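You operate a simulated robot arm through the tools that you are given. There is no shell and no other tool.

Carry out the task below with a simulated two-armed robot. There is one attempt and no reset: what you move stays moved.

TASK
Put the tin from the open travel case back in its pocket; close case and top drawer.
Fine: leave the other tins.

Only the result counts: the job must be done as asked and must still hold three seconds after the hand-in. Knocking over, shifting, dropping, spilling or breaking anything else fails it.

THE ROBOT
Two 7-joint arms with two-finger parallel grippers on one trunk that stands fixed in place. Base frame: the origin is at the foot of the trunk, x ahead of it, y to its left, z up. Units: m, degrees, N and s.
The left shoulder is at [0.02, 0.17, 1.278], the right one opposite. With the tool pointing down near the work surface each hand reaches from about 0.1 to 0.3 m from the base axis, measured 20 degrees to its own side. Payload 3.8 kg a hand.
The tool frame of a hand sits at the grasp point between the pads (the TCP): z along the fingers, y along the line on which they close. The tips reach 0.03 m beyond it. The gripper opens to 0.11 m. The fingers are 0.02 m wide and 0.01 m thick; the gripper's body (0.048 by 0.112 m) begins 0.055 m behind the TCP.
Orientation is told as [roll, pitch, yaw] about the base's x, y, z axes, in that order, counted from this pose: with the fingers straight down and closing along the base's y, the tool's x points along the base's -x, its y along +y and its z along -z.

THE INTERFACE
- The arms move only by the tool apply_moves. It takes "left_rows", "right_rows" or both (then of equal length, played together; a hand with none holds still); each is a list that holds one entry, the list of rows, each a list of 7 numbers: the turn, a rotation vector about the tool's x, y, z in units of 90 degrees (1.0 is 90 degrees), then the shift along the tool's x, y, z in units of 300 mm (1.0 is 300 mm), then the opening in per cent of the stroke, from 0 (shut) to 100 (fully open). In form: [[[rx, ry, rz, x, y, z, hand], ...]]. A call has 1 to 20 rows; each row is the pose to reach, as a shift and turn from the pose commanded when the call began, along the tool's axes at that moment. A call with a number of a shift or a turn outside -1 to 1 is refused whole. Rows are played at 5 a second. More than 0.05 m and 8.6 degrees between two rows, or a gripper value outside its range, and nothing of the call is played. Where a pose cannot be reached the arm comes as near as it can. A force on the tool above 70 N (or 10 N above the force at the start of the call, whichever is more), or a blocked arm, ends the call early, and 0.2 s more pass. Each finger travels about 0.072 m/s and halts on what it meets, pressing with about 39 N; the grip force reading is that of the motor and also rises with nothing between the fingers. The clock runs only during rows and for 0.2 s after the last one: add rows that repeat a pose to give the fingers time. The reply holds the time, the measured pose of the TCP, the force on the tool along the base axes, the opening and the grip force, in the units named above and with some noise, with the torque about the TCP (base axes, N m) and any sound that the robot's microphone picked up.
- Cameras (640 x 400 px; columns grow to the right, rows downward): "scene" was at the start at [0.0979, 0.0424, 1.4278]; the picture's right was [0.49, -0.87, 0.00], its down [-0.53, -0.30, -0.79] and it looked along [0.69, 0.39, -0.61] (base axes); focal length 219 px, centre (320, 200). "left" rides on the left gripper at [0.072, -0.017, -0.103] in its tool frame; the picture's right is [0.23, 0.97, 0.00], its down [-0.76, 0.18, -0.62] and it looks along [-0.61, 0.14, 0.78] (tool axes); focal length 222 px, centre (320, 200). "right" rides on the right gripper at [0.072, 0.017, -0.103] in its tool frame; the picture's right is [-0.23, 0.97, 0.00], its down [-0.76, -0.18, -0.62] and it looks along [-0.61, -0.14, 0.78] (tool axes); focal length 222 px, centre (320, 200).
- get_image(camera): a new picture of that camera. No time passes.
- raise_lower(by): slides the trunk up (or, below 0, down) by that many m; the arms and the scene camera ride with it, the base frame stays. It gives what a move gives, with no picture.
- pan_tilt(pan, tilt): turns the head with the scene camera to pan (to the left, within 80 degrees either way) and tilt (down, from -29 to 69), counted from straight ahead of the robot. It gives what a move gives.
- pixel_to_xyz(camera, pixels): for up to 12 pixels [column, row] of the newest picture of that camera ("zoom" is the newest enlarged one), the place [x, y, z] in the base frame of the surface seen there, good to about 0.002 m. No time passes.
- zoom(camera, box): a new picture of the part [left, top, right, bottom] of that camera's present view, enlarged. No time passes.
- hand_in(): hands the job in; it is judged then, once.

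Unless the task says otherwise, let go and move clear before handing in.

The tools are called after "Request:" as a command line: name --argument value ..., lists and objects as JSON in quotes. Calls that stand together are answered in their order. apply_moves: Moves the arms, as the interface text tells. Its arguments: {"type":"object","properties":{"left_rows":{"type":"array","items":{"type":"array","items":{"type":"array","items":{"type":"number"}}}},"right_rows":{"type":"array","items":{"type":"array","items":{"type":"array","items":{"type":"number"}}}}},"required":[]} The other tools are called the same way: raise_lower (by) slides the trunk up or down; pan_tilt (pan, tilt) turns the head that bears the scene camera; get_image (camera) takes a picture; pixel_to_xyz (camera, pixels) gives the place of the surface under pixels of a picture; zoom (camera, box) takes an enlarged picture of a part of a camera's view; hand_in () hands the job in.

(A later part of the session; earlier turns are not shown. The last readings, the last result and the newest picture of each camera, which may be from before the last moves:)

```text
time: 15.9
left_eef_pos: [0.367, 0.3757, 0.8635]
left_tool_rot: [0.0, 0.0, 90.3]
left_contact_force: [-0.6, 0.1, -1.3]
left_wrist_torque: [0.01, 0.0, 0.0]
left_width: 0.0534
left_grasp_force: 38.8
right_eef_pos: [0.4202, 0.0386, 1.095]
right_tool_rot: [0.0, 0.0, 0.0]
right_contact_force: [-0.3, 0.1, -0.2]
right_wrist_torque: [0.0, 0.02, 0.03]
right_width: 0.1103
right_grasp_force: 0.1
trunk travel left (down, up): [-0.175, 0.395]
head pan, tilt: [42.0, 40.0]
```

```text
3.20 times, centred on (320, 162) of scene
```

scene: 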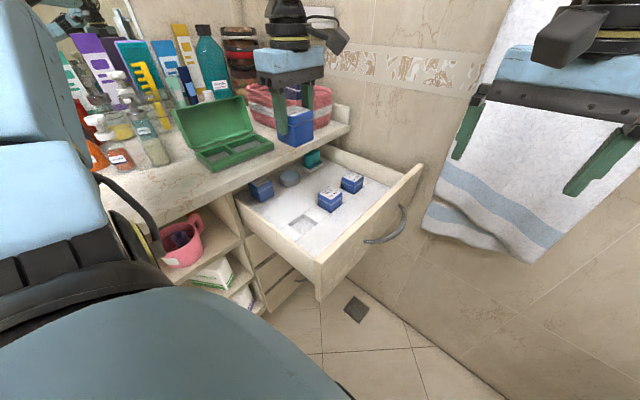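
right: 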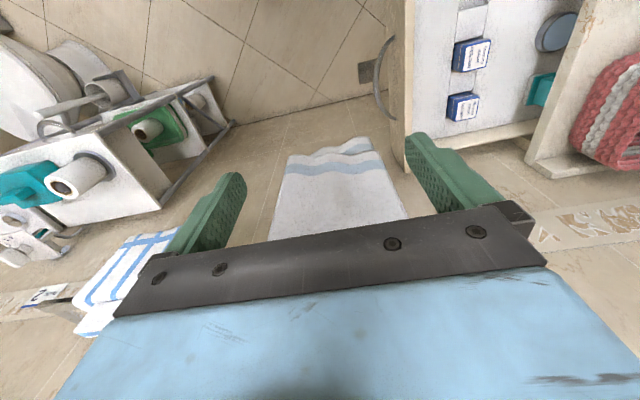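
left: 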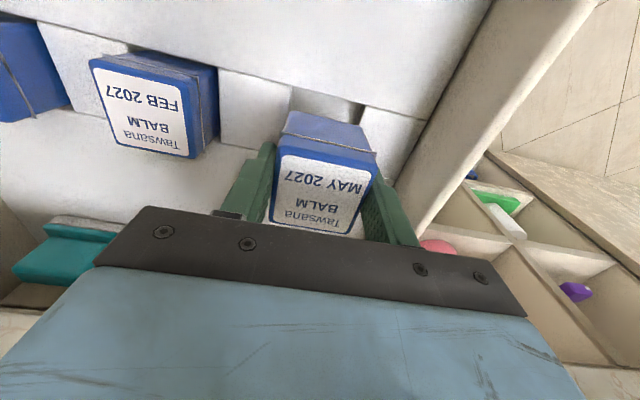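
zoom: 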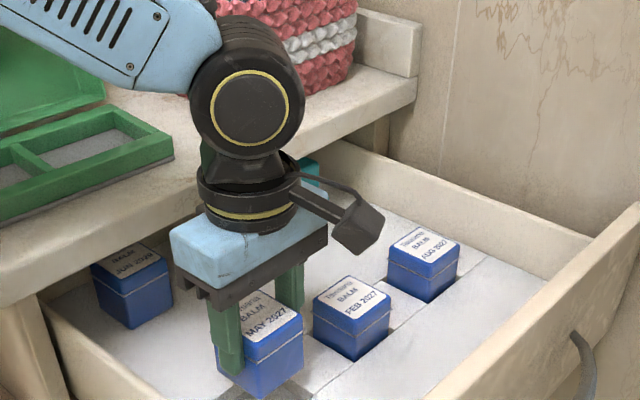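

The tin is just over the pocket. Before going lower I'll check how close the forearm is to the case and counter.

Request:
get_image --camera "scene"

Request:
pixel_to_xyz --camera "scene" --pixels '[[230, 105], [260, 115], [275, 125], [298, 135], [200, 100], [180, 80], [240, 125], [300, 105], [310, 165], [290, 150]]'

```text
taken
```

scene: 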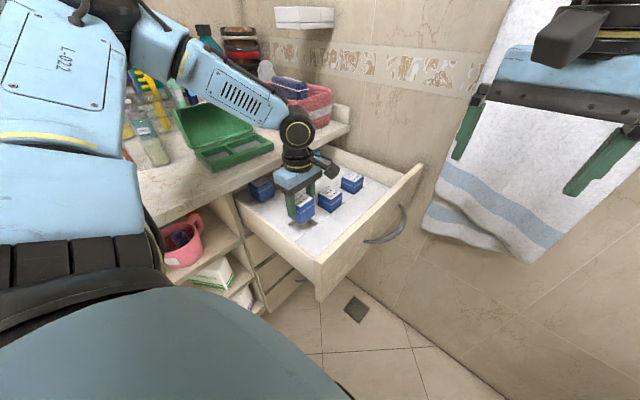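

```text
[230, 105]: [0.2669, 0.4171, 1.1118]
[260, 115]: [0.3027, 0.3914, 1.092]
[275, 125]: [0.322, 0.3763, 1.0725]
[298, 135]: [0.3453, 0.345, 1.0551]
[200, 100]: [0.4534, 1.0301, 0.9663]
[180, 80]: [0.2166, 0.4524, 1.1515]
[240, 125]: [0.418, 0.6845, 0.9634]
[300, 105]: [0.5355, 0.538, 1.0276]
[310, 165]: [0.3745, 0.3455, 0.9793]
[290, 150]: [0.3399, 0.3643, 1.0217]
```

The forearm is at z≥1.05 and y≤0.45, well clear of the case. I'll lower the tin into the pocket slowly to TCP z≈0.819.

Request:
apply_moves --left_rows '[[[0, 0, 0, 0, 0, 0.03, 20], [0, 0, 0, 0, 0, 0.06, 20], [0, 0, 0, 0, 0, 0.09, 20], [0, 0, 0, 0, 0, 0.12, 20], [0, 0, 0, 0, 0, 0.135, 20], [0, 0, 0, 0, 0, 0.148, 20], [0, 0, 0, 0, 0, 0.148, 20]]]'

Request:
get_image --camera "left"

Request:
zoom --camera "scene" --box '[240, 140, 380, 228]'

```text
time: 17.5
left_eef_pos: [0.3677, 0.3755, 0.8218]
left_tool_rot: [-0.3, -0.1, 90.2]
left_contact_force: [2.5, -3.0, 24.5]
left_wrist_torque: [0.8, 0.13, -0.06]
left_width: 0.0535
left_grasp_force: 39.1
right_eef_pos: [0.4192, 0.0365, 1.095]
right_tool_rot: [0.0, 0.0, 0.2]
right_contact_force: [-0.3, -1.1, 0.0]
right_wrist_torque: [0.02, 0.01, -0.02]
right_width: 0.1101
right_grasp_force: 0.0
trunk travel left (down, up): [-0.175, 0.395]
head pan, tilt: [42.0, 40.0]
```

```text
taken
```

left: 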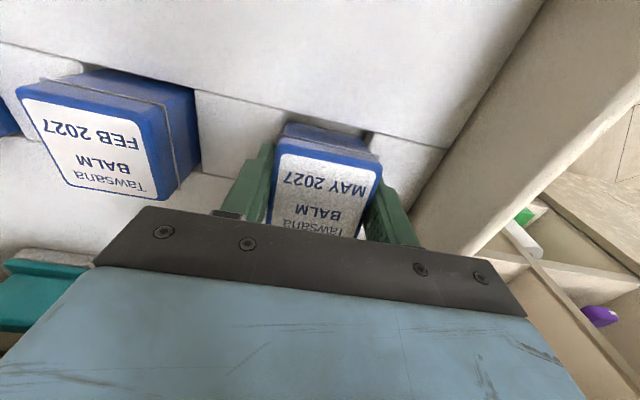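

```text
4.55 times, centred on (310, 184) of scene
```

zoom: 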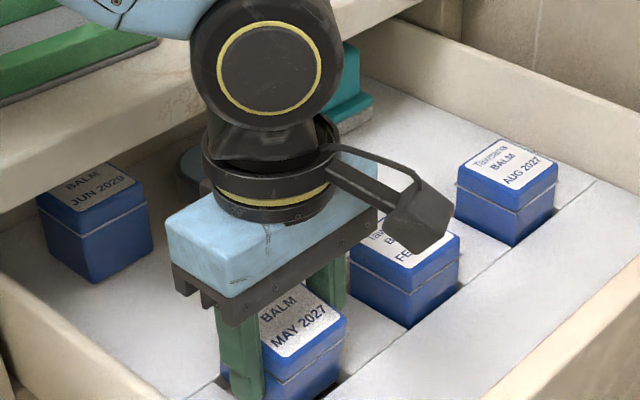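

There is 24.5 N upward contact at TCP z 0.8218. I'll measure the tin's top height to see whether it stands on the pocket floor or on a rim.

Request:
pixel_to_xyz --camera "left" --pixels '[[285, 160], [370, 178], [320, 190], [280, 215], [350, 225], [330, 165], [90, 140], [60, 120], [300, 130], [350, 140], [285, 128], [370, 150]]'

Request:
zoom --camera "left" --box '[240, 90, 400, 190]'

Request:
zoom --camera "scene" --box '[270, 180, 350, 230]'

```text
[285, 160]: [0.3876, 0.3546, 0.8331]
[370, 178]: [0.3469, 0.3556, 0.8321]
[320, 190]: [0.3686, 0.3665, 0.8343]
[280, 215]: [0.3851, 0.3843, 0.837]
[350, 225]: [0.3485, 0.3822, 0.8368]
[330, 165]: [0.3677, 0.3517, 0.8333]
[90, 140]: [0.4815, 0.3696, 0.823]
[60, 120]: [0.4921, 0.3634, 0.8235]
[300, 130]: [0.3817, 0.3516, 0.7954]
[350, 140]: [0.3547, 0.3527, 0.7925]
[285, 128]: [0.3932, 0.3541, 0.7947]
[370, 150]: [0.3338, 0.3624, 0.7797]
```

```text
4.00 times, centred on (320, 140) of left
```

zoom: 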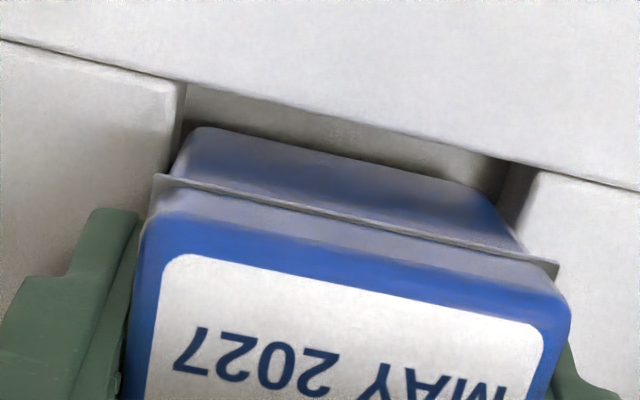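

```text
8.00 times, centred on (310, 205) of scene
```

zoom: 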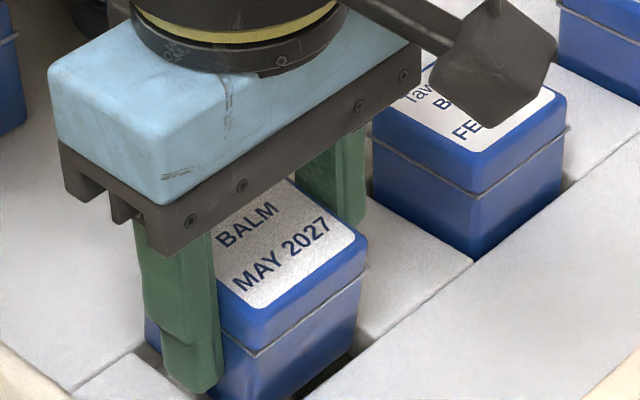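

The tin's top is higher at the back (z 0.837 vs 0.833), so its rear bottom edge is resting on the rear rim; it needs to go a few mm toward −y. I'll lift about 0.025 m and look before correcting.

Request:
apply_moves --left_rows '[[[0, 0, 0, 0, 0, -0.02, 20], [0, 0, 0, 0, 0, -0.05, 20], [0, 0, 0, 0, 0, -0.09, 20], [0, 0, 0, 0, 0, -0.09, 20]]]'

Request:
get_image --camera "left"

Request:
zoom --camera "left" --box '[240, 80, 416, 190]'

Request:
zoom --camera "scene" --box '[270, 170, 350, 220]'

```text
time: 18.5
left_eef_pos: [0.3667, 0.3749, 0.8465]
left_tool_rot: [0.0, 0.0, 90.1]
left_contact_force: [0.0, -0.1, 0.2]
left_wrist_torque: [0.01, -0.01, -0.02]
left_width: 0.0537
left_grasp_force: 39.1
right_eef_pos: [0.4196, 0.0392, 1.0953]
right_tool_rot: [0.0, 0.0, 0.1]
right_contact_force: [0.1, 1.4, 0.3]
right_wrist_torque: [0.01, 0.03, -0.01]
right_width: 0.1098
right_grasp_force: 0.0
trunk travel left (down, up): [-0.175, 0.395]
head pan, tilt: [42.0, 40.0]
```

```text
taken
```

left: 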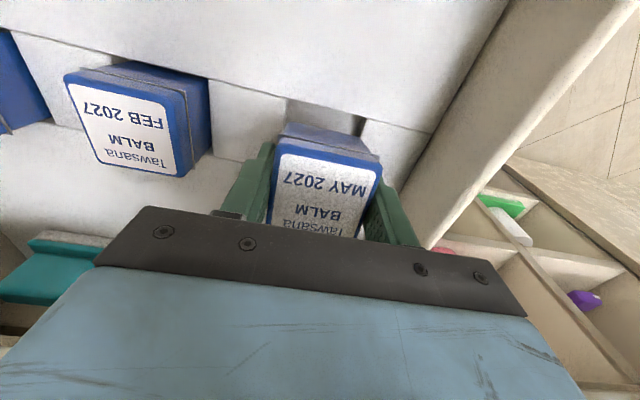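

```text
3.64 times, centred on (328, 135) of left
```

zoom: 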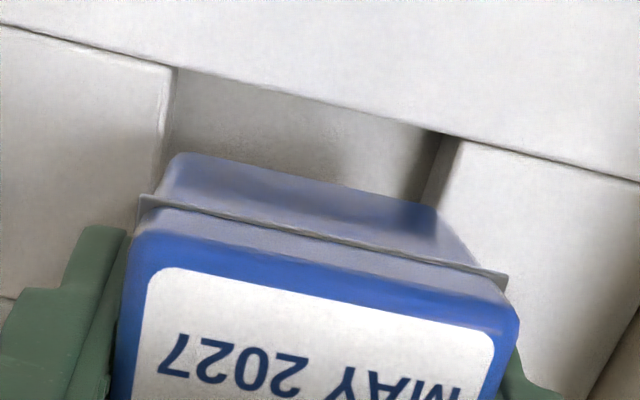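

```text
8.00 times, centred on (310, 195) of scene
```

zoom: 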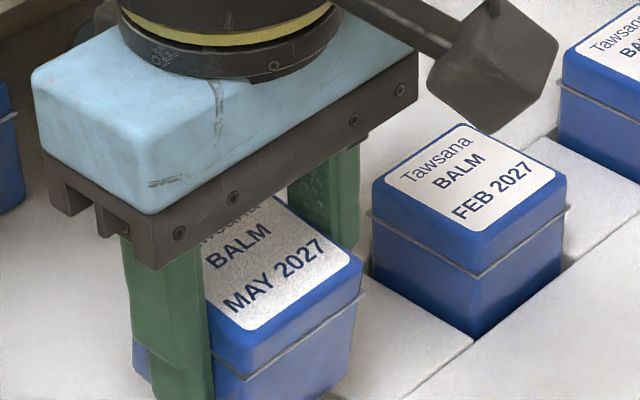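

The tin is tilted slightly in the grip. I'll measure its front face (bottom edge, seam, top edge) to find the tilt.

Request:
pixel_to_xyz --camera "left" --pixels '[[325.3, 132], [292, 125], [358, 139], [325, 140], [325.3, 147], [328, 155], [328, 165], [325, 180], [322, 200], [320, 218], [290, 160], [367, 177]]'

Request:
pixel_to_xyz --camera "zoom" --pixels '[[250, 280], [290, 300], [340, 260], [280, 230], [240, 260], [230, 210], [300, 370], [270, 380], [340, 330], [350, 270], [240, 380], [310, 320]]'

```text
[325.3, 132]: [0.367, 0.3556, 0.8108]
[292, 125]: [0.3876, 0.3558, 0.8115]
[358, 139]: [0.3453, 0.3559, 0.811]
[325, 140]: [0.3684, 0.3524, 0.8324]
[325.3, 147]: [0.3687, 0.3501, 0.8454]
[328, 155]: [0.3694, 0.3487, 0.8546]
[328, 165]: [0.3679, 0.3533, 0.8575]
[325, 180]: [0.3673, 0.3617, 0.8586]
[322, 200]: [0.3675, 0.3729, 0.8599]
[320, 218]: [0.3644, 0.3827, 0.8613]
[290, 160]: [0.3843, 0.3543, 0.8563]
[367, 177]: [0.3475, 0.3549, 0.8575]
```

```text
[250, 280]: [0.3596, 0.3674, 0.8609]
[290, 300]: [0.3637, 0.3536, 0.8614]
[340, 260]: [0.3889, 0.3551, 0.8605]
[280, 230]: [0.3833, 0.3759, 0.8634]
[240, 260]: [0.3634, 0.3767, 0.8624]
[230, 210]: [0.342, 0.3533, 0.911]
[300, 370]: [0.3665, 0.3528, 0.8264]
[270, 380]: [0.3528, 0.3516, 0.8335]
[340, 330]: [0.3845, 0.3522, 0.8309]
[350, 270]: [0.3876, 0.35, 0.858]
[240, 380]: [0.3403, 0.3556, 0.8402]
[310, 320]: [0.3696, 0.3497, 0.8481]
```

The tin is pitched about 7.5° in the grip (bottom toward +y) and sits about 7 mm higher in it. I'll re-measure the pocket's front rim and side edges from this close view before correcting.

Request:
pixel_to_xyz --camera "left" --pixels '[[322.5, 101], [322.5, 104], [322.5, 107], [322.5, 110], [322.5, 114], [322.5, 119], [284, 105], [290, 112], [366, 123], [362, 122], [357, 120], [370, 123]]'

Request:
zoom --camera "left" --box '[270, 80, 390, 155]'

```text
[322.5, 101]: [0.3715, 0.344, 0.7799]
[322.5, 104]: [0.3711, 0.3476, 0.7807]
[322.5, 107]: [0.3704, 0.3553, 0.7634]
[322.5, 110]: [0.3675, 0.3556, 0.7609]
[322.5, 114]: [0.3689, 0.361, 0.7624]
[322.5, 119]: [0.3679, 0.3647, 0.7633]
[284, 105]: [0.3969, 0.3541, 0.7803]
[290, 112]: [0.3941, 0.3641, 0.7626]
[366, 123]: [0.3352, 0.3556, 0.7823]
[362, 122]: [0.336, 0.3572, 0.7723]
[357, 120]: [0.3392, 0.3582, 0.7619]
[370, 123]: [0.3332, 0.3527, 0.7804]
```

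```text
5.33 times, centred on (330, 118) of left
```

zoom: 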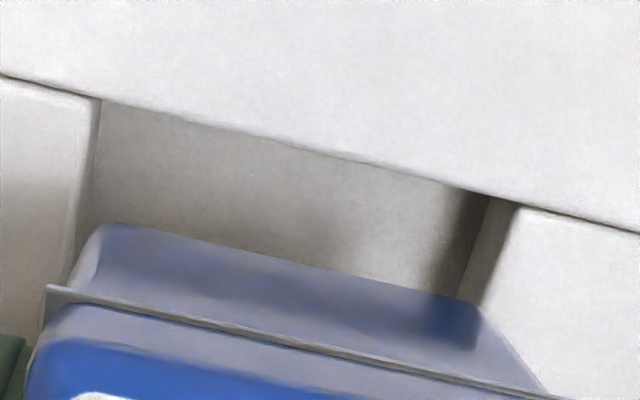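

Readings of the rim differ by 2–4 mm between views, so I'll lift and back the tin off +y by 0.045 m to see the whole pocket in one picture.

Request:
apply_moves --left_rows '[[[0, 0, 0, 0, 0, -0.1, 20], [0, 0, 0, 0, 0, -0.2, 20], [0, 0, 0, -0.05, 0, -0.28, 20], [0, 0, 0, -0.1, 0, -0.333, 20], [0, 0, 0, -0.15, 0, -0.333, 20], [0, 0, 0, -0.15, 0, -0.333, 20]]]'

Request:
get_image --camera "left"

Request:
zoom --camera "left" --box '[270, 20, 398, 100]'

```text
time: 19.9
left_eef_pos: [0.3672, 0.4214, 0.947]
left_tool_rot: [0.0, 0.0, 90.3]
left_contact_force: [0.2, -0.4, -1.0]
left_wrist_torque: [-0.02, -0.05, -0.03]
left_width: 0.0535
left_grasp_force: 38.9
right_eef_pos: [0.4204, 0.0395, 1.0951]
right_tool_rot: [0.0, -0.1, 0.0]
right_contact_force: [-0.1, -0.3, -0.2]
right_wrist_torque: [0.01, 0.01, 0.01]
right_width: 0.1097
right_grasp_force: 0.1
trunk travel left (down, up): [-0.175, 0.395]
head pan, tilt: [42.0, 40.0]
```

```text
taken
```

left: 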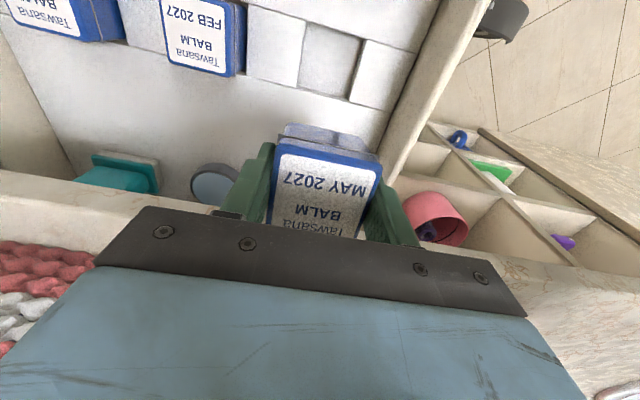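

```text
5.00 times, centred on (334, 60) of left
```

zoom: 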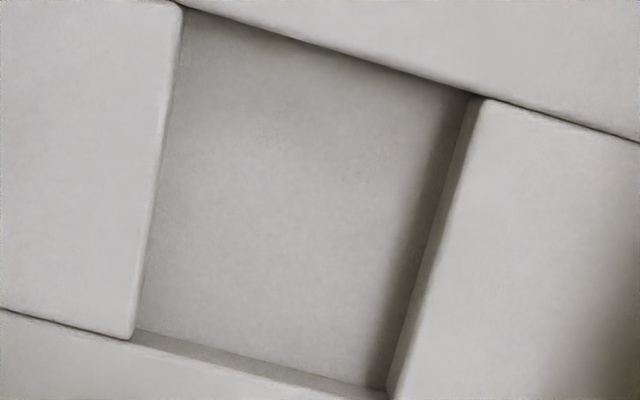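

The whole pocket is visible now. I'll measure each rim just outside and inside its edge in this one view.

Request:
pixel_to_xyz --camera "zoom" --pixels '[[330, 40], [330, 48], [330, 60], [260, 395], [260, 383], [260, 377], [260, 365], [260, 350], [145, 170], [165, 170], [450, 250], [432, 250]]'

Request:
pixel_to_xyz --camera "left" --pixels '[[325.3, 131], [290, 124], [359, 138], [325, 139], [328, 155], [328, 165], [322, 200], [320, 218]]'

```text
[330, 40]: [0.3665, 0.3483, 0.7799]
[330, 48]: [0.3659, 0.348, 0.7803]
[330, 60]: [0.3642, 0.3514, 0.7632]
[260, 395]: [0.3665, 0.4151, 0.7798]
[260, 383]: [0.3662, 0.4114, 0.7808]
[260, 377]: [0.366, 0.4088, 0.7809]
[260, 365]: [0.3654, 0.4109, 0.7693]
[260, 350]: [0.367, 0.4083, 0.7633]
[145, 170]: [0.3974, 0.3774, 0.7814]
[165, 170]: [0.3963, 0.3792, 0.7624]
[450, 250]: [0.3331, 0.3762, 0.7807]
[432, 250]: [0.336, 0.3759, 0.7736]
```

```text
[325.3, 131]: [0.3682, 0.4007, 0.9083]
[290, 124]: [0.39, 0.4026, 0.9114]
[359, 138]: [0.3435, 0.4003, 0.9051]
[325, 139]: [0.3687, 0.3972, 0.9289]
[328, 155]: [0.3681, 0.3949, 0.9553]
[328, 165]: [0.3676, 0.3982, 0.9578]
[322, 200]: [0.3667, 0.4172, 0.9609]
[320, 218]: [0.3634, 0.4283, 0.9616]
```

Repeated readings scatter by 1–2 mm, so I'll average several samples along both rims; first a lower zoom that shows the rear rim fully.

Request:
zoom --camera "left" --box '[280, 50, 376, 110]'

Request:
pixel_to_xyz --camera "zoom" --pixels '[[120, 262], [160, 276], [200, 288], [240, 300], [280, 312], [320, 324], [360, 336], [400, 348], [120, 262], [200, 288], [280, 312], [360, 336]]'

```text
6.67 times, centred on (328, 80) of left
```

zoom: 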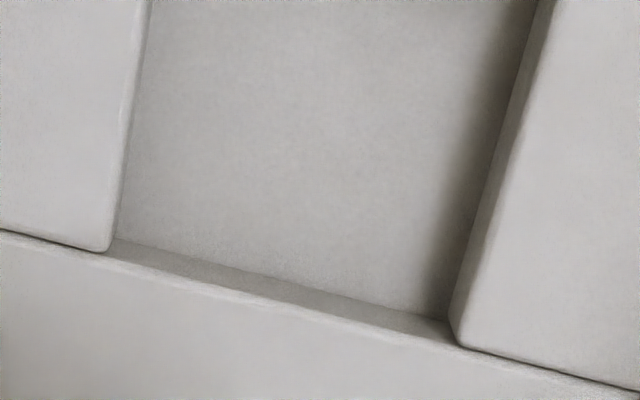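

```text
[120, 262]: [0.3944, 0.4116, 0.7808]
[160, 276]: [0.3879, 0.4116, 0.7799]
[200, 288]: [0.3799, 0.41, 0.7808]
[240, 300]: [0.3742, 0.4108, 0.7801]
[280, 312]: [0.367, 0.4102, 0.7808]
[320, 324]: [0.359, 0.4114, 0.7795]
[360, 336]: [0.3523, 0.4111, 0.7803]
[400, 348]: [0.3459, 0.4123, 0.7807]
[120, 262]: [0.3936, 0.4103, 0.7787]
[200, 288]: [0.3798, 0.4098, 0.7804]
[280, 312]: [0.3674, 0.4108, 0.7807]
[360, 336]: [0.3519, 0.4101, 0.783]
```

The left view puts the pocket at y 0.349–0.409, so the tin should have fitted; I want to see the held tin's full depth and its bottom from the scene camera.

Request:
get_image --camera "scene"

Request:
zoom --camera "scene" --box '[264, 125, 344, 175]'

```text
taken
```

scene: 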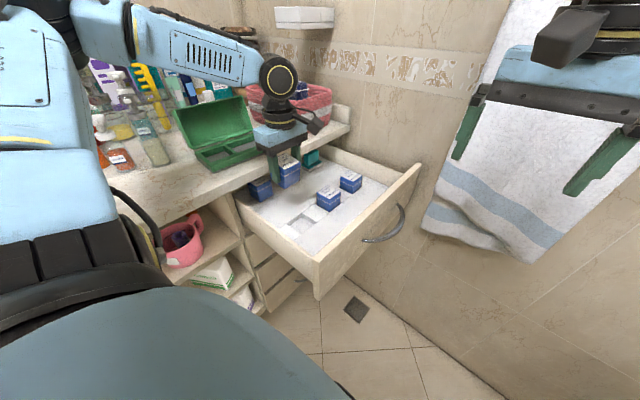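

```text
8.00 times, centred on (304, 150) of scene
```

zoom: 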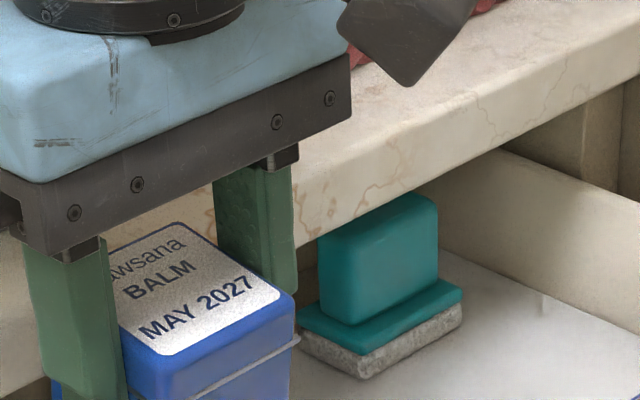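

The drawer front seems slightly shifted from before, meaning the drawer itself slid a few mm when the tin caught its rim. I'll check the front panel's place again.

Request:
zoom --camera "scene" --box '[220, 120, 440, 258]'

Request:
pixel_to_xyz --camera "zoom" --pixels '[[350, 362], [400, 310], [450, 260], [500, 210], [560, 180], [460, 290], [440, 330], [500, 250], [230, 310], [240, 300], [250, 310], [240, 320]]'

```text
2.90 times, centred on (330, 189) of scene
```

zoom: 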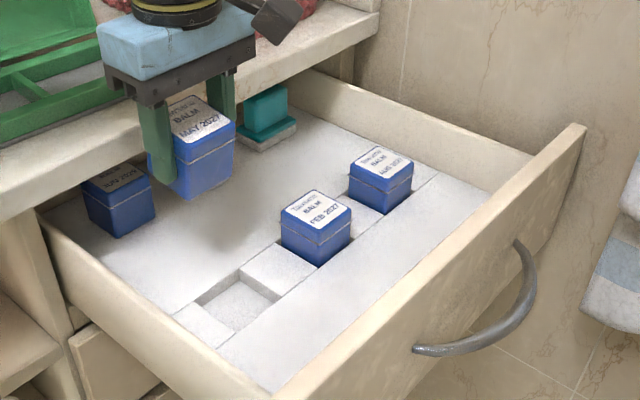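

```text
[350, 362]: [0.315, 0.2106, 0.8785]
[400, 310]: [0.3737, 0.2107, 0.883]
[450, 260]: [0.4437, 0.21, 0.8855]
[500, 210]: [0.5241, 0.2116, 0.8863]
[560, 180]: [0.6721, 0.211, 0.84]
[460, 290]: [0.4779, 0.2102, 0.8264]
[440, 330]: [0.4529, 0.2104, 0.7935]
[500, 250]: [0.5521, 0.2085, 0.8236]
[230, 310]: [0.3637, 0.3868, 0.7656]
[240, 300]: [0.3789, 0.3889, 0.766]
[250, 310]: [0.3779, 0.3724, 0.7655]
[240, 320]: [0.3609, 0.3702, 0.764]
```

Confirmed: the front face is now at y 0.2105 (was 0.206), so the drawer slid +4.5 mm and the pocket is now y 0.349–0.4085. I'll tilt the hand 7.5° so the tin hangs level again and verify.

Request:
apply_moves --left_rows '[[[0, 0.03, 0, 0, 0, 0, 20], [0, 0.06, 0, 0, 0, 0, 20], [0, 0.0833, 0, 0, 0, 0, 20], [0, 0.0833, 0, 0, 0, 0, 20]]]'

Request:
get_image --camera "left"

Request:
pixel_to_xyz --camera "left" --pixels '[[325.3, 131], [290, 124], [357, 138], [325, 138], [328, 154], [328, 165], [290, 165], [362, 180], [322, 200], [285, 210], [345, 215], [320, 218]]'

```text
time: 20.9
left_eef_pos: [0.3669, 0.4215, 0.947]
left_tool_rot: [-0.1, 7.6, 90.4]
left_contact_force: [0.3, -0.1, -1.0]
left_wrist_torque: [-0.01, 0.01, 0.0]
left_width: 0.0534
left_grasp_force: 38.6
right_eef_pos: [0.4207, 0.0382, 1.0955]
right_tool_rot: [0.0, 0.0, 0.0]
right_contact_force: [-0.7, 0.6, 0.0]
right_wrist_torque: [0.0, -0.01, 0.01]
right_width: 0.1101
right_grasp_force: 0.0
trunk travel left (down, up): [-0.175, 0.395]
head pan, tilt: [42.0, 40.0]
```

```text
taken
```

left: 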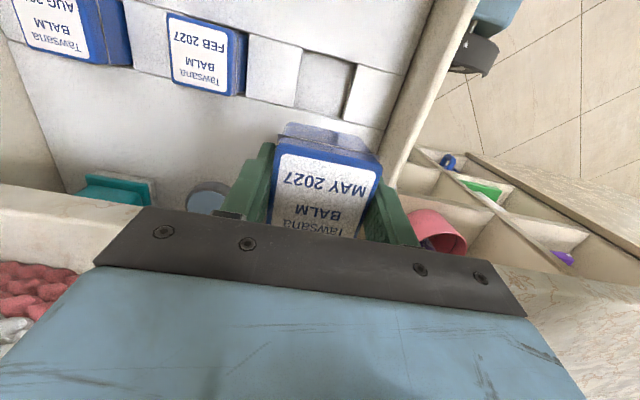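

```text
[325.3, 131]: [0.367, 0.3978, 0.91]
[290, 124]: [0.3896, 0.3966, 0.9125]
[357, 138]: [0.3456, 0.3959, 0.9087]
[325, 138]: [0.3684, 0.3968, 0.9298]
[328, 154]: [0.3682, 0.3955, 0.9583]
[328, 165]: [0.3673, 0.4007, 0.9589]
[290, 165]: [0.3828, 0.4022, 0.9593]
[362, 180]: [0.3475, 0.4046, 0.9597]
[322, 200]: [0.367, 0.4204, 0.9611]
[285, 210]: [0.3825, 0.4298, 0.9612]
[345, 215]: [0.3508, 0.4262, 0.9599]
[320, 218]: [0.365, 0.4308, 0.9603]
```

The tin is nearly level now (about 2.5° left, front face at y 0.396 with TCP 0.421). I'll add 2.25°, shift −0.042 m in y to centre on the pocket and come down to TCP z 0.86.

Request:
apply_moves --left_rows '[[[0, 0.012, 0, 0.07, 0, 0.0092, 20], [0, 0.025, 0, 0.1391, 0, 0.0183, 20], [0, 0.025, 0, 0.1265, 0, 0.114, 20], [0, 0.025, 0, 0.114, 0, 0.21, 20], [0, 0.025, 0, 0.1012, 0, 0.306, 20], [0, 0.025, 0, 0.1012, 0, 0.306, 20]]]'

Request:
get_image --camera "left"

Request:
zoom --camera "left" --box '[250, 70, 410, 170]'

Request:
pixel_to_xyz --camera "left" --pixels '[[325.3, 131], [290, 124], [357, 138], [325, 138], [328, 152], [328, 165], [290, 165], [362, 180], [322, 200], [285, 210], [345, 215], [320, 218]]'

```text
time: 22.3
left_eef_pos: [0.3663, 0.3771, 0.8594]
left_tool_rot: [-0.1, 9.8, 90.2]
left_contact_force: [-0.1, -0.6, -2.0]
left_wrist_torque: [-0.03, 0.02, 0.0]
left_width: 0.0535
left_grasp_force: 39.5
right_eef_pos: [0.4191, 0.0381, 1.0954]
right_tool_rot: [0.0, 0.1, 0.0]
right_contact_force: [0.4, -0.2, -0.1]
right_wrist_torque: [-0.01, 0.0, -0.01]
right_width: 0.1098
right_grasp_force: 0.0
trunk travel left (down, up): [-0.175, 0.395]
head pan, tilt: [42.0, 40.0]
```

```text
taken
```

left: 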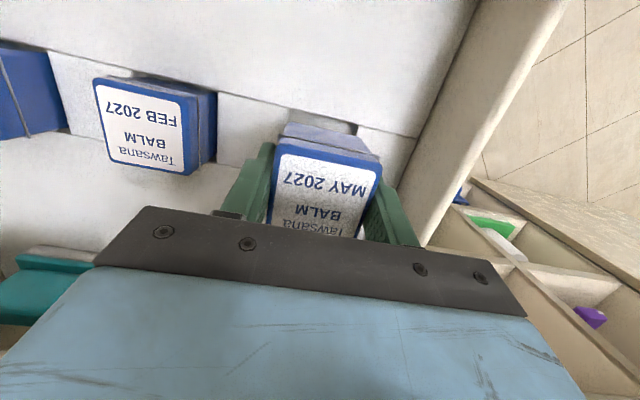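

```text
4.00 times, centred on (330, 120) of left
```

zoom: 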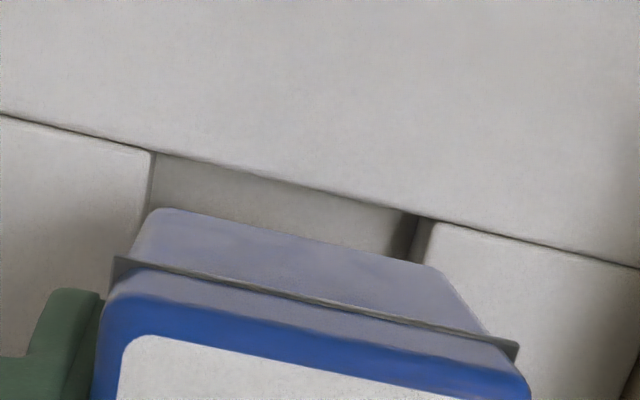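

```text
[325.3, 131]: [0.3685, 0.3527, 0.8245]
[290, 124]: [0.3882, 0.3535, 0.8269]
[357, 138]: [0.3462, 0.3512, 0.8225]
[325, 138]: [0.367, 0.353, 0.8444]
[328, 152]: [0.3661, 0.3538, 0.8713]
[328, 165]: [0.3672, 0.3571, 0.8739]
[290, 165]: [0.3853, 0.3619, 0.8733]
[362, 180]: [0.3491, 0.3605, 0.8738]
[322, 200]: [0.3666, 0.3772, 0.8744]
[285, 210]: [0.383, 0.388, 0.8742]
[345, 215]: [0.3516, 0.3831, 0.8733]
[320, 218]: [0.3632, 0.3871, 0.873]
```

The tin is level (top z 0.8738 all over) with its front face at y 0.353 against the pocket's 0.349–0.4085. I'll go down in small steps to TCP z≈0.826 and check forces.

Request:
apply_moves --left_rows '[[[0, 0, 0, -0.004, 0, 0.022, 20], [0, 0, 0, -0.008, 0, 0.044, 20], [0, 0, 0, -0.012, 0, 0.066, 20], [0, 0, 0, -0.016, 0, 0.088, 20], [0, 0, 0, -0.02, 0, 0.109, 20], [0, 0, 0, -0.02, 0, 0.109, 20]]]'

Request:
zoom --camera "left" --box '[250, 70, 410, 170]'

Request:
zoom --camera "scene" --box '[270, 180, 350, 230]'

```text
time: 23.7
left_eef_pos: [0.3661, 0.3796, 0.826]
left_tool_rot: [0.1, 9.8, 90.3]
left_contact_force: [0.3, -0.2, -1.1]
left_wrist_torque: [-0.02, 0.01, -0.05]
left_width: 0.0534
left_grasp_force: 39.0
right_eef_pos: [0.4201, 0.0384, 1.0952]
right_tool_rot: [0.1, 0.0, -0.1]
right_contact_force: [0.2, -0.4, -0.3]
right_wrist_torque: [0.0, 0.04, 0.0]
right_width: 0.11
right_grasp_force: 0.1
trunk travel left (down, up): [-0.175, 0.395]
head pan, tilt: [42.0, 40.0]
```

```text
4.00 times, centred on (330, 120) of left
```

zoom: 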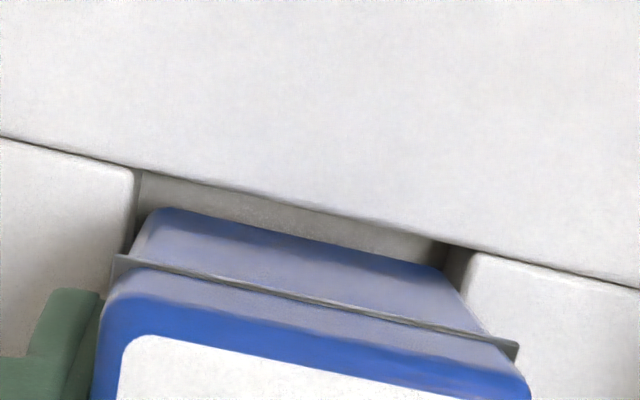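

```text
8.00 times, centred on (310, 205) of scene
```

zoom: 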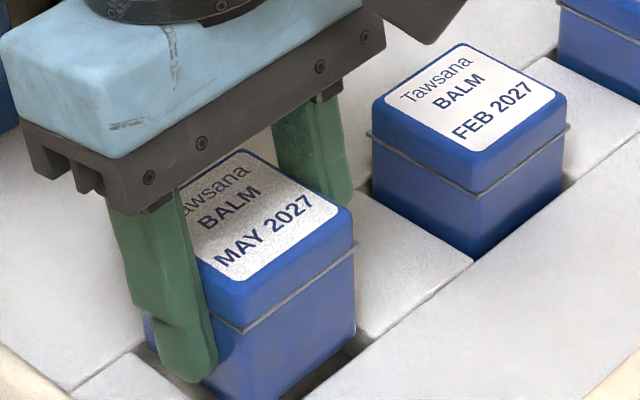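

No contact yet with the tin's bottom at the rim level. I'll measure the gap in front of the tin's bottom edge in this view.

Request:
zoom --camera "left" --box '[280, 90, 376, 150]'

Request:
pixel_to_xyz --camera "left" --pixels '[[325, 119], [325, 120], [325, 121], [325, 129], [325, 131], [325, 133], [300, 125], [350, 137], [300, 112.5], [350, 126], [310, 116], [335, 122]]'

```text
6.67 times, centred on (328, 120) of left
```

zoom: 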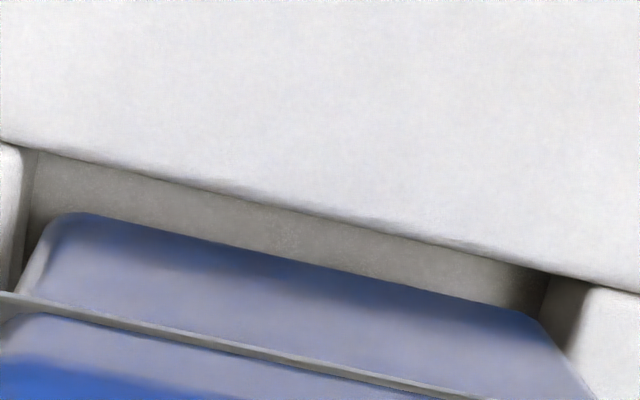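

```text
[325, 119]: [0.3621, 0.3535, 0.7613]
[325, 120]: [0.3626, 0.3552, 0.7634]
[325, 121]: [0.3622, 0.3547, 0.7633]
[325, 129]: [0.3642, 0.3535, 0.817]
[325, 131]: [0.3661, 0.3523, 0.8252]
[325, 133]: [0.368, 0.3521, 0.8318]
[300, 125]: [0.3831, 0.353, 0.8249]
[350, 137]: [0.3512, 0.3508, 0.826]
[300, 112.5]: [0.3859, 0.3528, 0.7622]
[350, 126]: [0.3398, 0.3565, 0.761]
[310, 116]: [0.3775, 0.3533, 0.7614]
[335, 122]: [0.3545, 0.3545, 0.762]
```

The tin's front face is at y≈0.353 with gaps of about 4–5 mm front and rear. I'll lower the last centimetre to TCP z≈0.8155 (fingertips just above the insert).

Request:
apply_moves --left_rows '[[[0, 0, 0, -0.001, 0, 0.009, 20], [0, 0, 0, -0.003, 0, 0.018, 20], [0, 0, 0, -0.0045, 0, 0.027, 20], [0, 0, 0, -0.006, 0, 0.0345, 20], [0, 0, 0, -0.006, 0, 0.0345, 20]]]'

Request:
zoom --camera "left" --box '[250, 70, 410, 170]'

Request:
zoom --camera "scene" --box '[270, 180, 350, 230]'

```text
time: 24.9
left_eef_pos: [0.3671, 0.3787, 0.8158]
left_tool_rot: [0.0, 9.8, 90.2]
left_contact_force: [0.4, 1.0, -1.6]
left_wrist_torque: [0.03, 0.02, 0.02]
left_width: 0.0535
left_grasp_force: 38.8
right_eef_pos: [0.4209, 0.0387, 1.0947]
right_tool_rot: [0.0, 0.0, 0.0]
right_contact_force: [0.0, -0.6, -0.2]
right_wrist_torque: [-0.02, -0.02, 0.01]
right_width: 0.1098
right_grasp_force: 0.1
trunk travel left (down, up): [-0.175, 0.395]
head pan, tilt: [42.0, 40.0]
```

```text
4.00 times, centred on (330, 120) of left
```

zoom: 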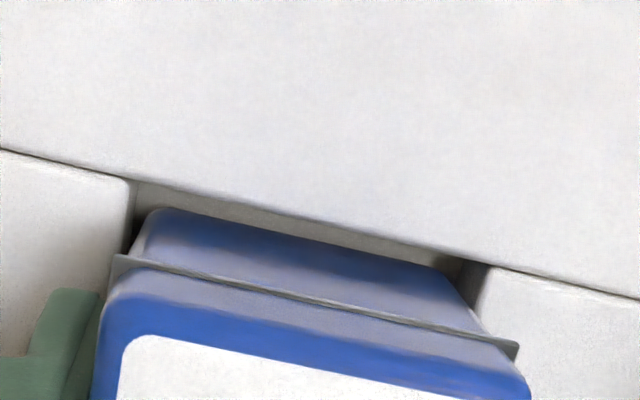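

```text
8.00 times, centred on (310, 205) of scene
```

zoom: 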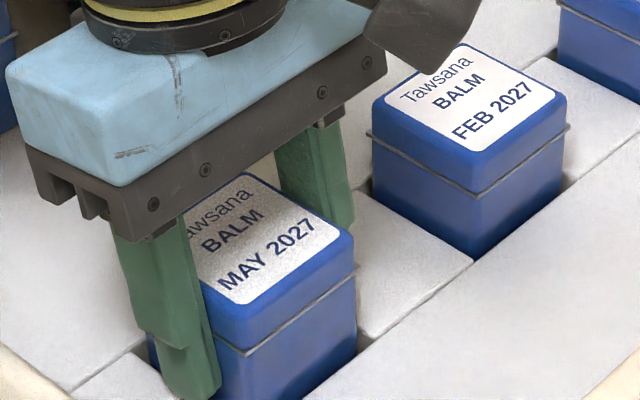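

Still no contact and the tin's bottom is about 1 cm inside the pocket. I'll go 1.5 mm lower and open the fingers gradually so it settles on the floor.

Request:
apply_moves --left_rows '[[[0, 0, 0, -0.001, 0, 0.005, 20], [0, 0, 0, -0.001, 0, 0.005, 40], [0, 0, 0, -0.001, 0, 0.005, 47], [0, 0, 0, -0.001, 0, 0.005, 49], [0, 0, 0, -0.001, 0, 0.005, 51], [0, 0, 0, -0.001, 0, 0.005, 54], [0, 0, 0, -0.001, 0, 0.005, 60], [0, 0, 0, -0.001, 0, 0.005, 66], [0, 0, 0, -0.001, 0, 0.005, 66]]]'

Request:
get_image --camera "left"

Request:
zoom --camera "scene" --box '[270, 180, 350, 230]'

```text
time: 26.9
left_eef_pos: [0.3671, 0.3797, 0.8132]
left_tool_rot: [0.0, 9.8, 90.2]
left_contact_force: [-0.3, -0.9, 0.0]
left_wrist_torque: [-0.02, 0.01, -0.01]
left_width: 0.0727
left_grasp_force: 0.0
right_eef_pos: [0.4198, 0.0383, 1.0953]
right_tool_rot: [0.0, 0.0, 0.0]
right_contact_force: [-0.5, 0.0, 0.2]
right_wrist_torque: [0.01, 0.01, -0.02]
right_width: 0.1101
right_grasp_force: 0.0
trunk travel left (down, up): [-0.175, 0.395]
head pan, tilt: [42.0, 40.0]
```

```text
taken
```

left: 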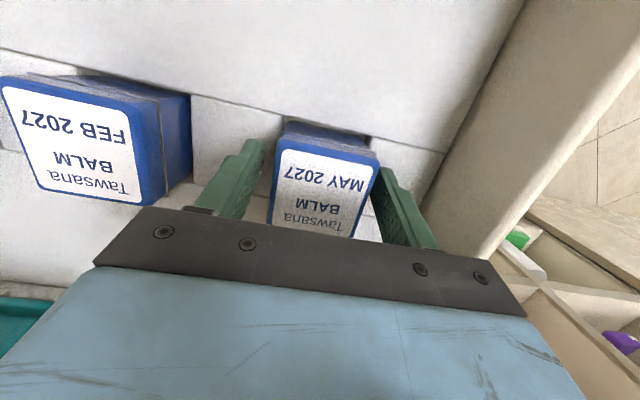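

```text
8.00 times, centred on (310, 205) of scene
```

zoom: 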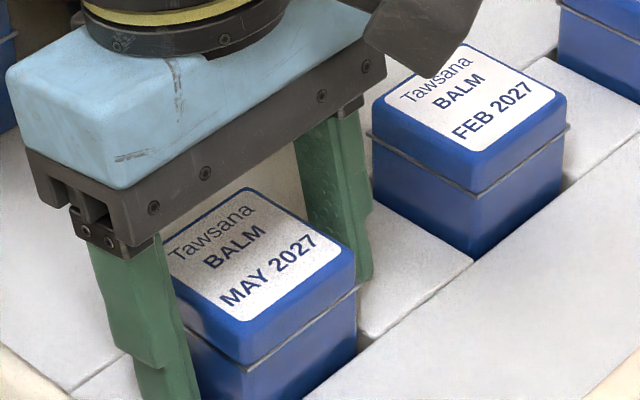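

The tin is released in the pocket and the fingers are clear. I'll check that its top matches the neighbouring tin's height (0.822).

Request:
pixel_to_xyz --camera "left" --pixels '[[295, 160], [365, 172], [345, 220], [280, 215], [325, 190], [320, 160], [310, 220], [60, 150], [100, 120], [40, 110], [325, 130], [325, 150]]'

```text
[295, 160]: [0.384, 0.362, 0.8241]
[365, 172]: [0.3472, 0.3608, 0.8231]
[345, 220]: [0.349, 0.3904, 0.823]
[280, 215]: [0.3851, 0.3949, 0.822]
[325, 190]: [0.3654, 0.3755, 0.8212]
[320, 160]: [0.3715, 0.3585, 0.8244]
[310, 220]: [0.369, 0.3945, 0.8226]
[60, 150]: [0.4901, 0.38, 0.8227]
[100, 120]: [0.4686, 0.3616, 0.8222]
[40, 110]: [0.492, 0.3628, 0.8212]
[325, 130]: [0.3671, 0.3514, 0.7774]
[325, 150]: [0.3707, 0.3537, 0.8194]
```

The tin's top is level at z≈0.823, matching its neighbour, so it is seated. I'll lift the open hand straight up, undoing the tilt once the fingers are clear.

Request:
apply_moves --left_rows '[[[0, 0, 0, 0.0085, 0, -0.0493, 66], [0, 0, 0, 0.0254, 0, -0.1479, 66], [0, 0, 0, 0.0424, 0, -0.2464, 66], [0, -0.027, 0, 0.0593, 0, -0.345, 66], [0, -0.054, 0, 0.0762, 0, -0.4435, 66], [0, -0.081, 0, 0.0931, 0, -0.542, 66], [0, -0.108, 0, 0.1101, 0, -0.6407, 66], [0, -0.108, 0, 0.127, 0, -0.7392, 66], [0, -0.108, 0, 0.1439, 0, -0.8377, 66], [0, -0.108, 0, 0.1608, 0, -0.9362, 66], [0, -0.108, 0, 0.1608, 0, -0.9362, 66]]]'

Request:
get_image --camera "scene"

Request:
get_image --camera "left"

```text
time: 29.3
left_eef_pos: [0.3668, 0.3781, 1.1007]
left_tool_rot: [0.0, 0.0, 90.2]
left_contact_force: [0.7, 0.4, -0.1]
left_wrist_torque: [-0.03, -0.02, 0.02]
left_width: 0.0727
left_grasp_force: 0.1
right_eef_pos: [0.4202, 0.0383, 1.0946]
right_tool_rot: [0.0, 0.0, 0.1]
right_contact_force: [0.5, 0.6, 0.0]
right_wrist_torque: [0.0, 0.0, 0.01]
right_width: 0.1103
right_grasp_force: 0.1
trunk travel left (down, up): [-0.175, 0.395]
head pan, tilt: [42.0, 40.0]
```

```text
taken
```

scene: 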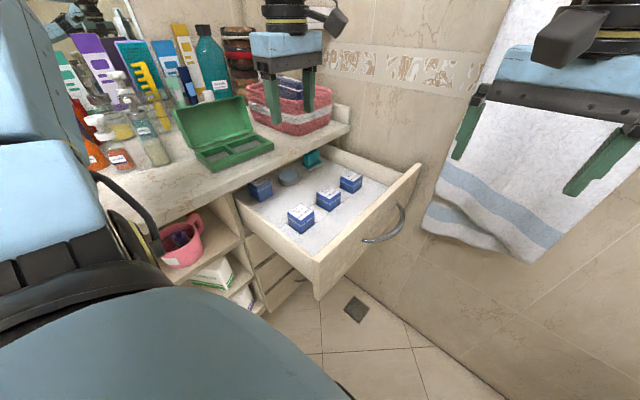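

```text
taken
```

left: 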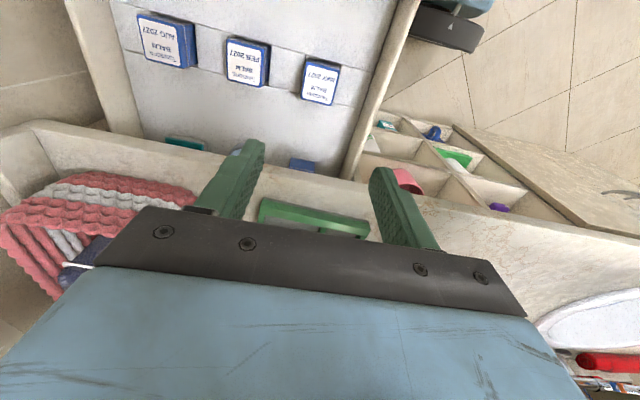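

All three tins sit in their pockets. Now I'll map the bottles beside and behind the open lid.

Request:
zoom --camera "scene" --box '[60, 30, 300, 180]'

Request:
pixel_to_xyz --camera "zoom" --pixels '[[180, 130], [175, 170], [200, 195], [225, 240], [240, 310], [270, 280], [255, 340], [150, 110], [170, 250], [265, 240], [240, 150], [300, 160]]'

Request:
pixel_to_xyz --camera "zoom" --pixels '[[310, 230], [480, 185], [495, 180], [400, 200], [330, 320], [395, 170], [405, 180], [390, 60], [350, 110], [320, 120], [60, 250], [120, 250]]'

```text
2.67 times, centred on (180, 105) of scene
```

zoom: 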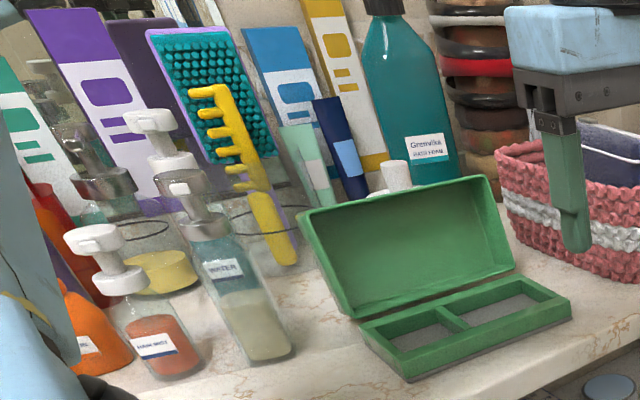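

```text
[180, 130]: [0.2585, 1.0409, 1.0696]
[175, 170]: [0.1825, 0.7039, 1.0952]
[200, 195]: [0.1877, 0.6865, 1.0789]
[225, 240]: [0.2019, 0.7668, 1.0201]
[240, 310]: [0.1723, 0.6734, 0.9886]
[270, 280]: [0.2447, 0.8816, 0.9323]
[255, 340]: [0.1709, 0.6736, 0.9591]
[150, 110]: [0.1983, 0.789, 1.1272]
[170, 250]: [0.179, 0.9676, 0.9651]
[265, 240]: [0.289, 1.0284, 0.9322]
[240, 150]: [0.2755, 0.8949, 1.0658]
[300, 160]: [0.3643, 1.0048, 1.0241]
```

```text
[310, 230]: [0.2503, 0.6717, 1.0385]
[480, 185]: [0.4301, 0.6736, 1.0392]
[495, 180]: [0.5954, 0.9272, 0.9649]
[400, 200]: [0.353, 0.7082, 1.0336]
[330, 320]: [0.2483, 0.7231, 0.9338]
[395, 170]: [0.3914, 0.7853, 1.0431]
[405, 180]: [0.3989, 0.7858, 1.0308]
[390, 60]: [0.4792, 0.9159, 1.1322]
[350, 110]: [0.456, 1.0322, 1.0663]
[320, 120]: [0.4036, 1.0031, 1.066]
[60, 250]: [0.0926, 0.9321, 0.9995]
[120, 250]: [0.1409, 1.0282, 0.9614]
```

The WATER pump bottle is near (0.185, 0.70, top 1.10), a second pump near (0.20, 0.79, top 1.13), and the white jar at (0.39, 0.79). I'll close the fingers and move at z 1.13 toward the lid, stopping at y 0.62 to check reach.

Request:
apply_moves --left_rows '[[[0, 0, 0, 0, 0, -0.1, 40], [0, 0, 0, -0.1, 0.03, -0.1, 10], [0, 0, 0, -0.2, 0.06, -0.1, 0], [0, 0, 0, -0.3, 0.09, -0.1, 0], [0, 0, 0, -0.4, 0.12, -0.1, 0], [0, 0, 0, -0.5, 0.15, -0.1, 0], [0, 0, 0, -0.6, 0.18, -0.1, 0], [0, 0, 0, -0.7, 0.21, -0.1, 0], [0, 0, 0, -0.8, 0.2433, -0.1, 0], [0, 0, 0, -0.8, 0.2433, -0.1, 0]]]'

Request:
get_image --camera "scene"

Request:
get_image --camera "left"

```text
time: 31.5
left_eef_pos: [0.2919, 0.6186, 1.1301]
left_tool_rot: [0.1, 0.0, 90.2]
left_contact_force: [0.7, -0.5, 0.2]
left_wrist_torque: [0.0, -0.01, -0.02]
left_width: 0.0002
left_grasp_force: 37.9
right_eef_pos: [0.4195, 0.0381, 1.0951]
right_tool_rot: [-0.1, 0.0, -0.1]
right_contact_force: [0.4, 1.1, 0.1]
right_wrist_torque: [0.0, 0.02, -0.01]
right_width: 0.1099
right_grasp_force: 0.1
trunk travel left (down, up): [-0.175, 0.395]
head pan, tilt: [42.0, 40.0]
```

```text
taken
```

scene: 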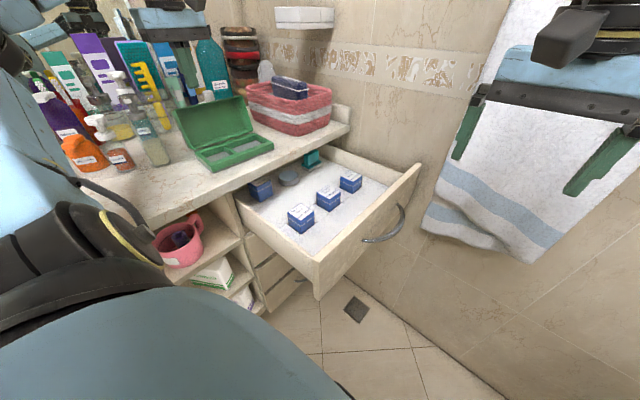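

```text
taken
```

left: 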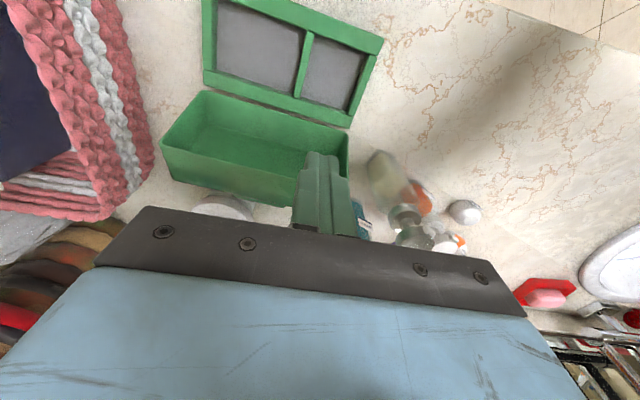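

The hand is at (0.292, 0.619, 1.13) as commanded. I'll turn the head to watch the lid, hand and bottles.

Request:
pan_tilt --pan 52 --tilt 22

Request:
get_image --camera "scene"

Request:
zoom --camera "left" --box '[340, 130, 500, 250]'

```text
time: 32.4
left_eef_pos: [0.2926, 0.6194, 1.1294]
left_tool_rot: [0.0, 0.1, 90.4]
left_contact_force: [0.2, -1.0, 0.0]
left_wrist_torque: [0.0, 0.0, -0.02]
left_width: 0.0001
left_grasp_force: 37.7
right_eef_pos: [0.4197, 0.0389, 1.0943]
right_tool_rot: [-0.1, 0.0, 0.0]
right_contact_force: [-0.3, 0.0, 0.8]
right_wrist_torque: [0.0, -0.03, 0.01]
right_width: 0.11
right_grasp_force: 0.0
trunk travel left (down, up): [-0.175, 0.395]
head pan, tilt: [52.0, 22.0]
```

```text
taken
```

scene: 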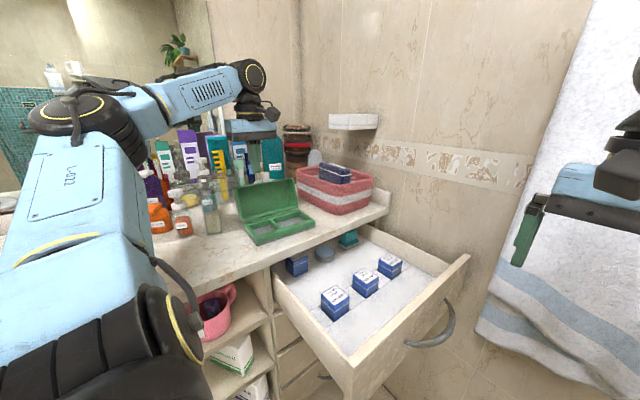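

```text
3.33 times, centred on (420, 190) of left
```

zoom: 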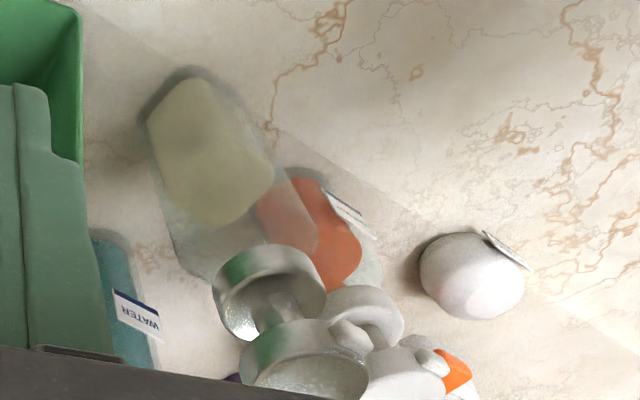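

The forearm passes high over the bottles. I'll measure the bottles next to the planned finger spot (left zoom 120,300 and 270,290).

Request:
pixel_to_xyz --camera "zoom" --pixels '[[130, 315], [105, 260], [140, 350], [270, 275], [200, 130], [260, 180], [330, 360], [290, 350], [360, 320], [180, 80], [60, 200], [230, 350]]'

Request:
zoom --camera "scene" --box '[140, 100, 340, 250]'

```text
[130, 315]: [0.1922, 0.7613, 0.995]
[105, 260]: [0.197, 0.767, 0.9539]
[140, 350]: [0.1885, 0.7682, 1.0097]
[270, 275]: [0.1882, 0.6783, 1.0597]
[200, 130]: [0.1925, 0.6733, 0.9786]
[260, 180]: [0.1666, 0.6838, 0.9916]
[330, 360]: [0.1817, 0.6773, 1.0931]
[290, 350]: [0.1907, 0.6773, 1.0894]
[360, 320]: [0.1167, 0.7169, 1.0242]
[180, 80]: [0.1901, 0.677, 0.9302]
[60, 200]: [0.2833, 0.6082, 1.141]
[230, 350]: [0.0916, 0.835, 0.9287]
```

```text
2.67 times, centred on (240, 175) of scene
```

zoom: 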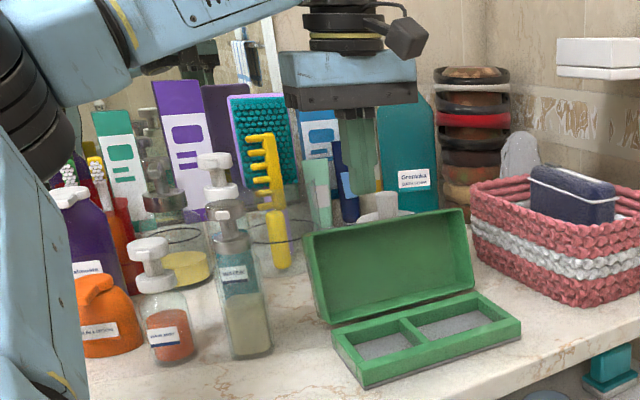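

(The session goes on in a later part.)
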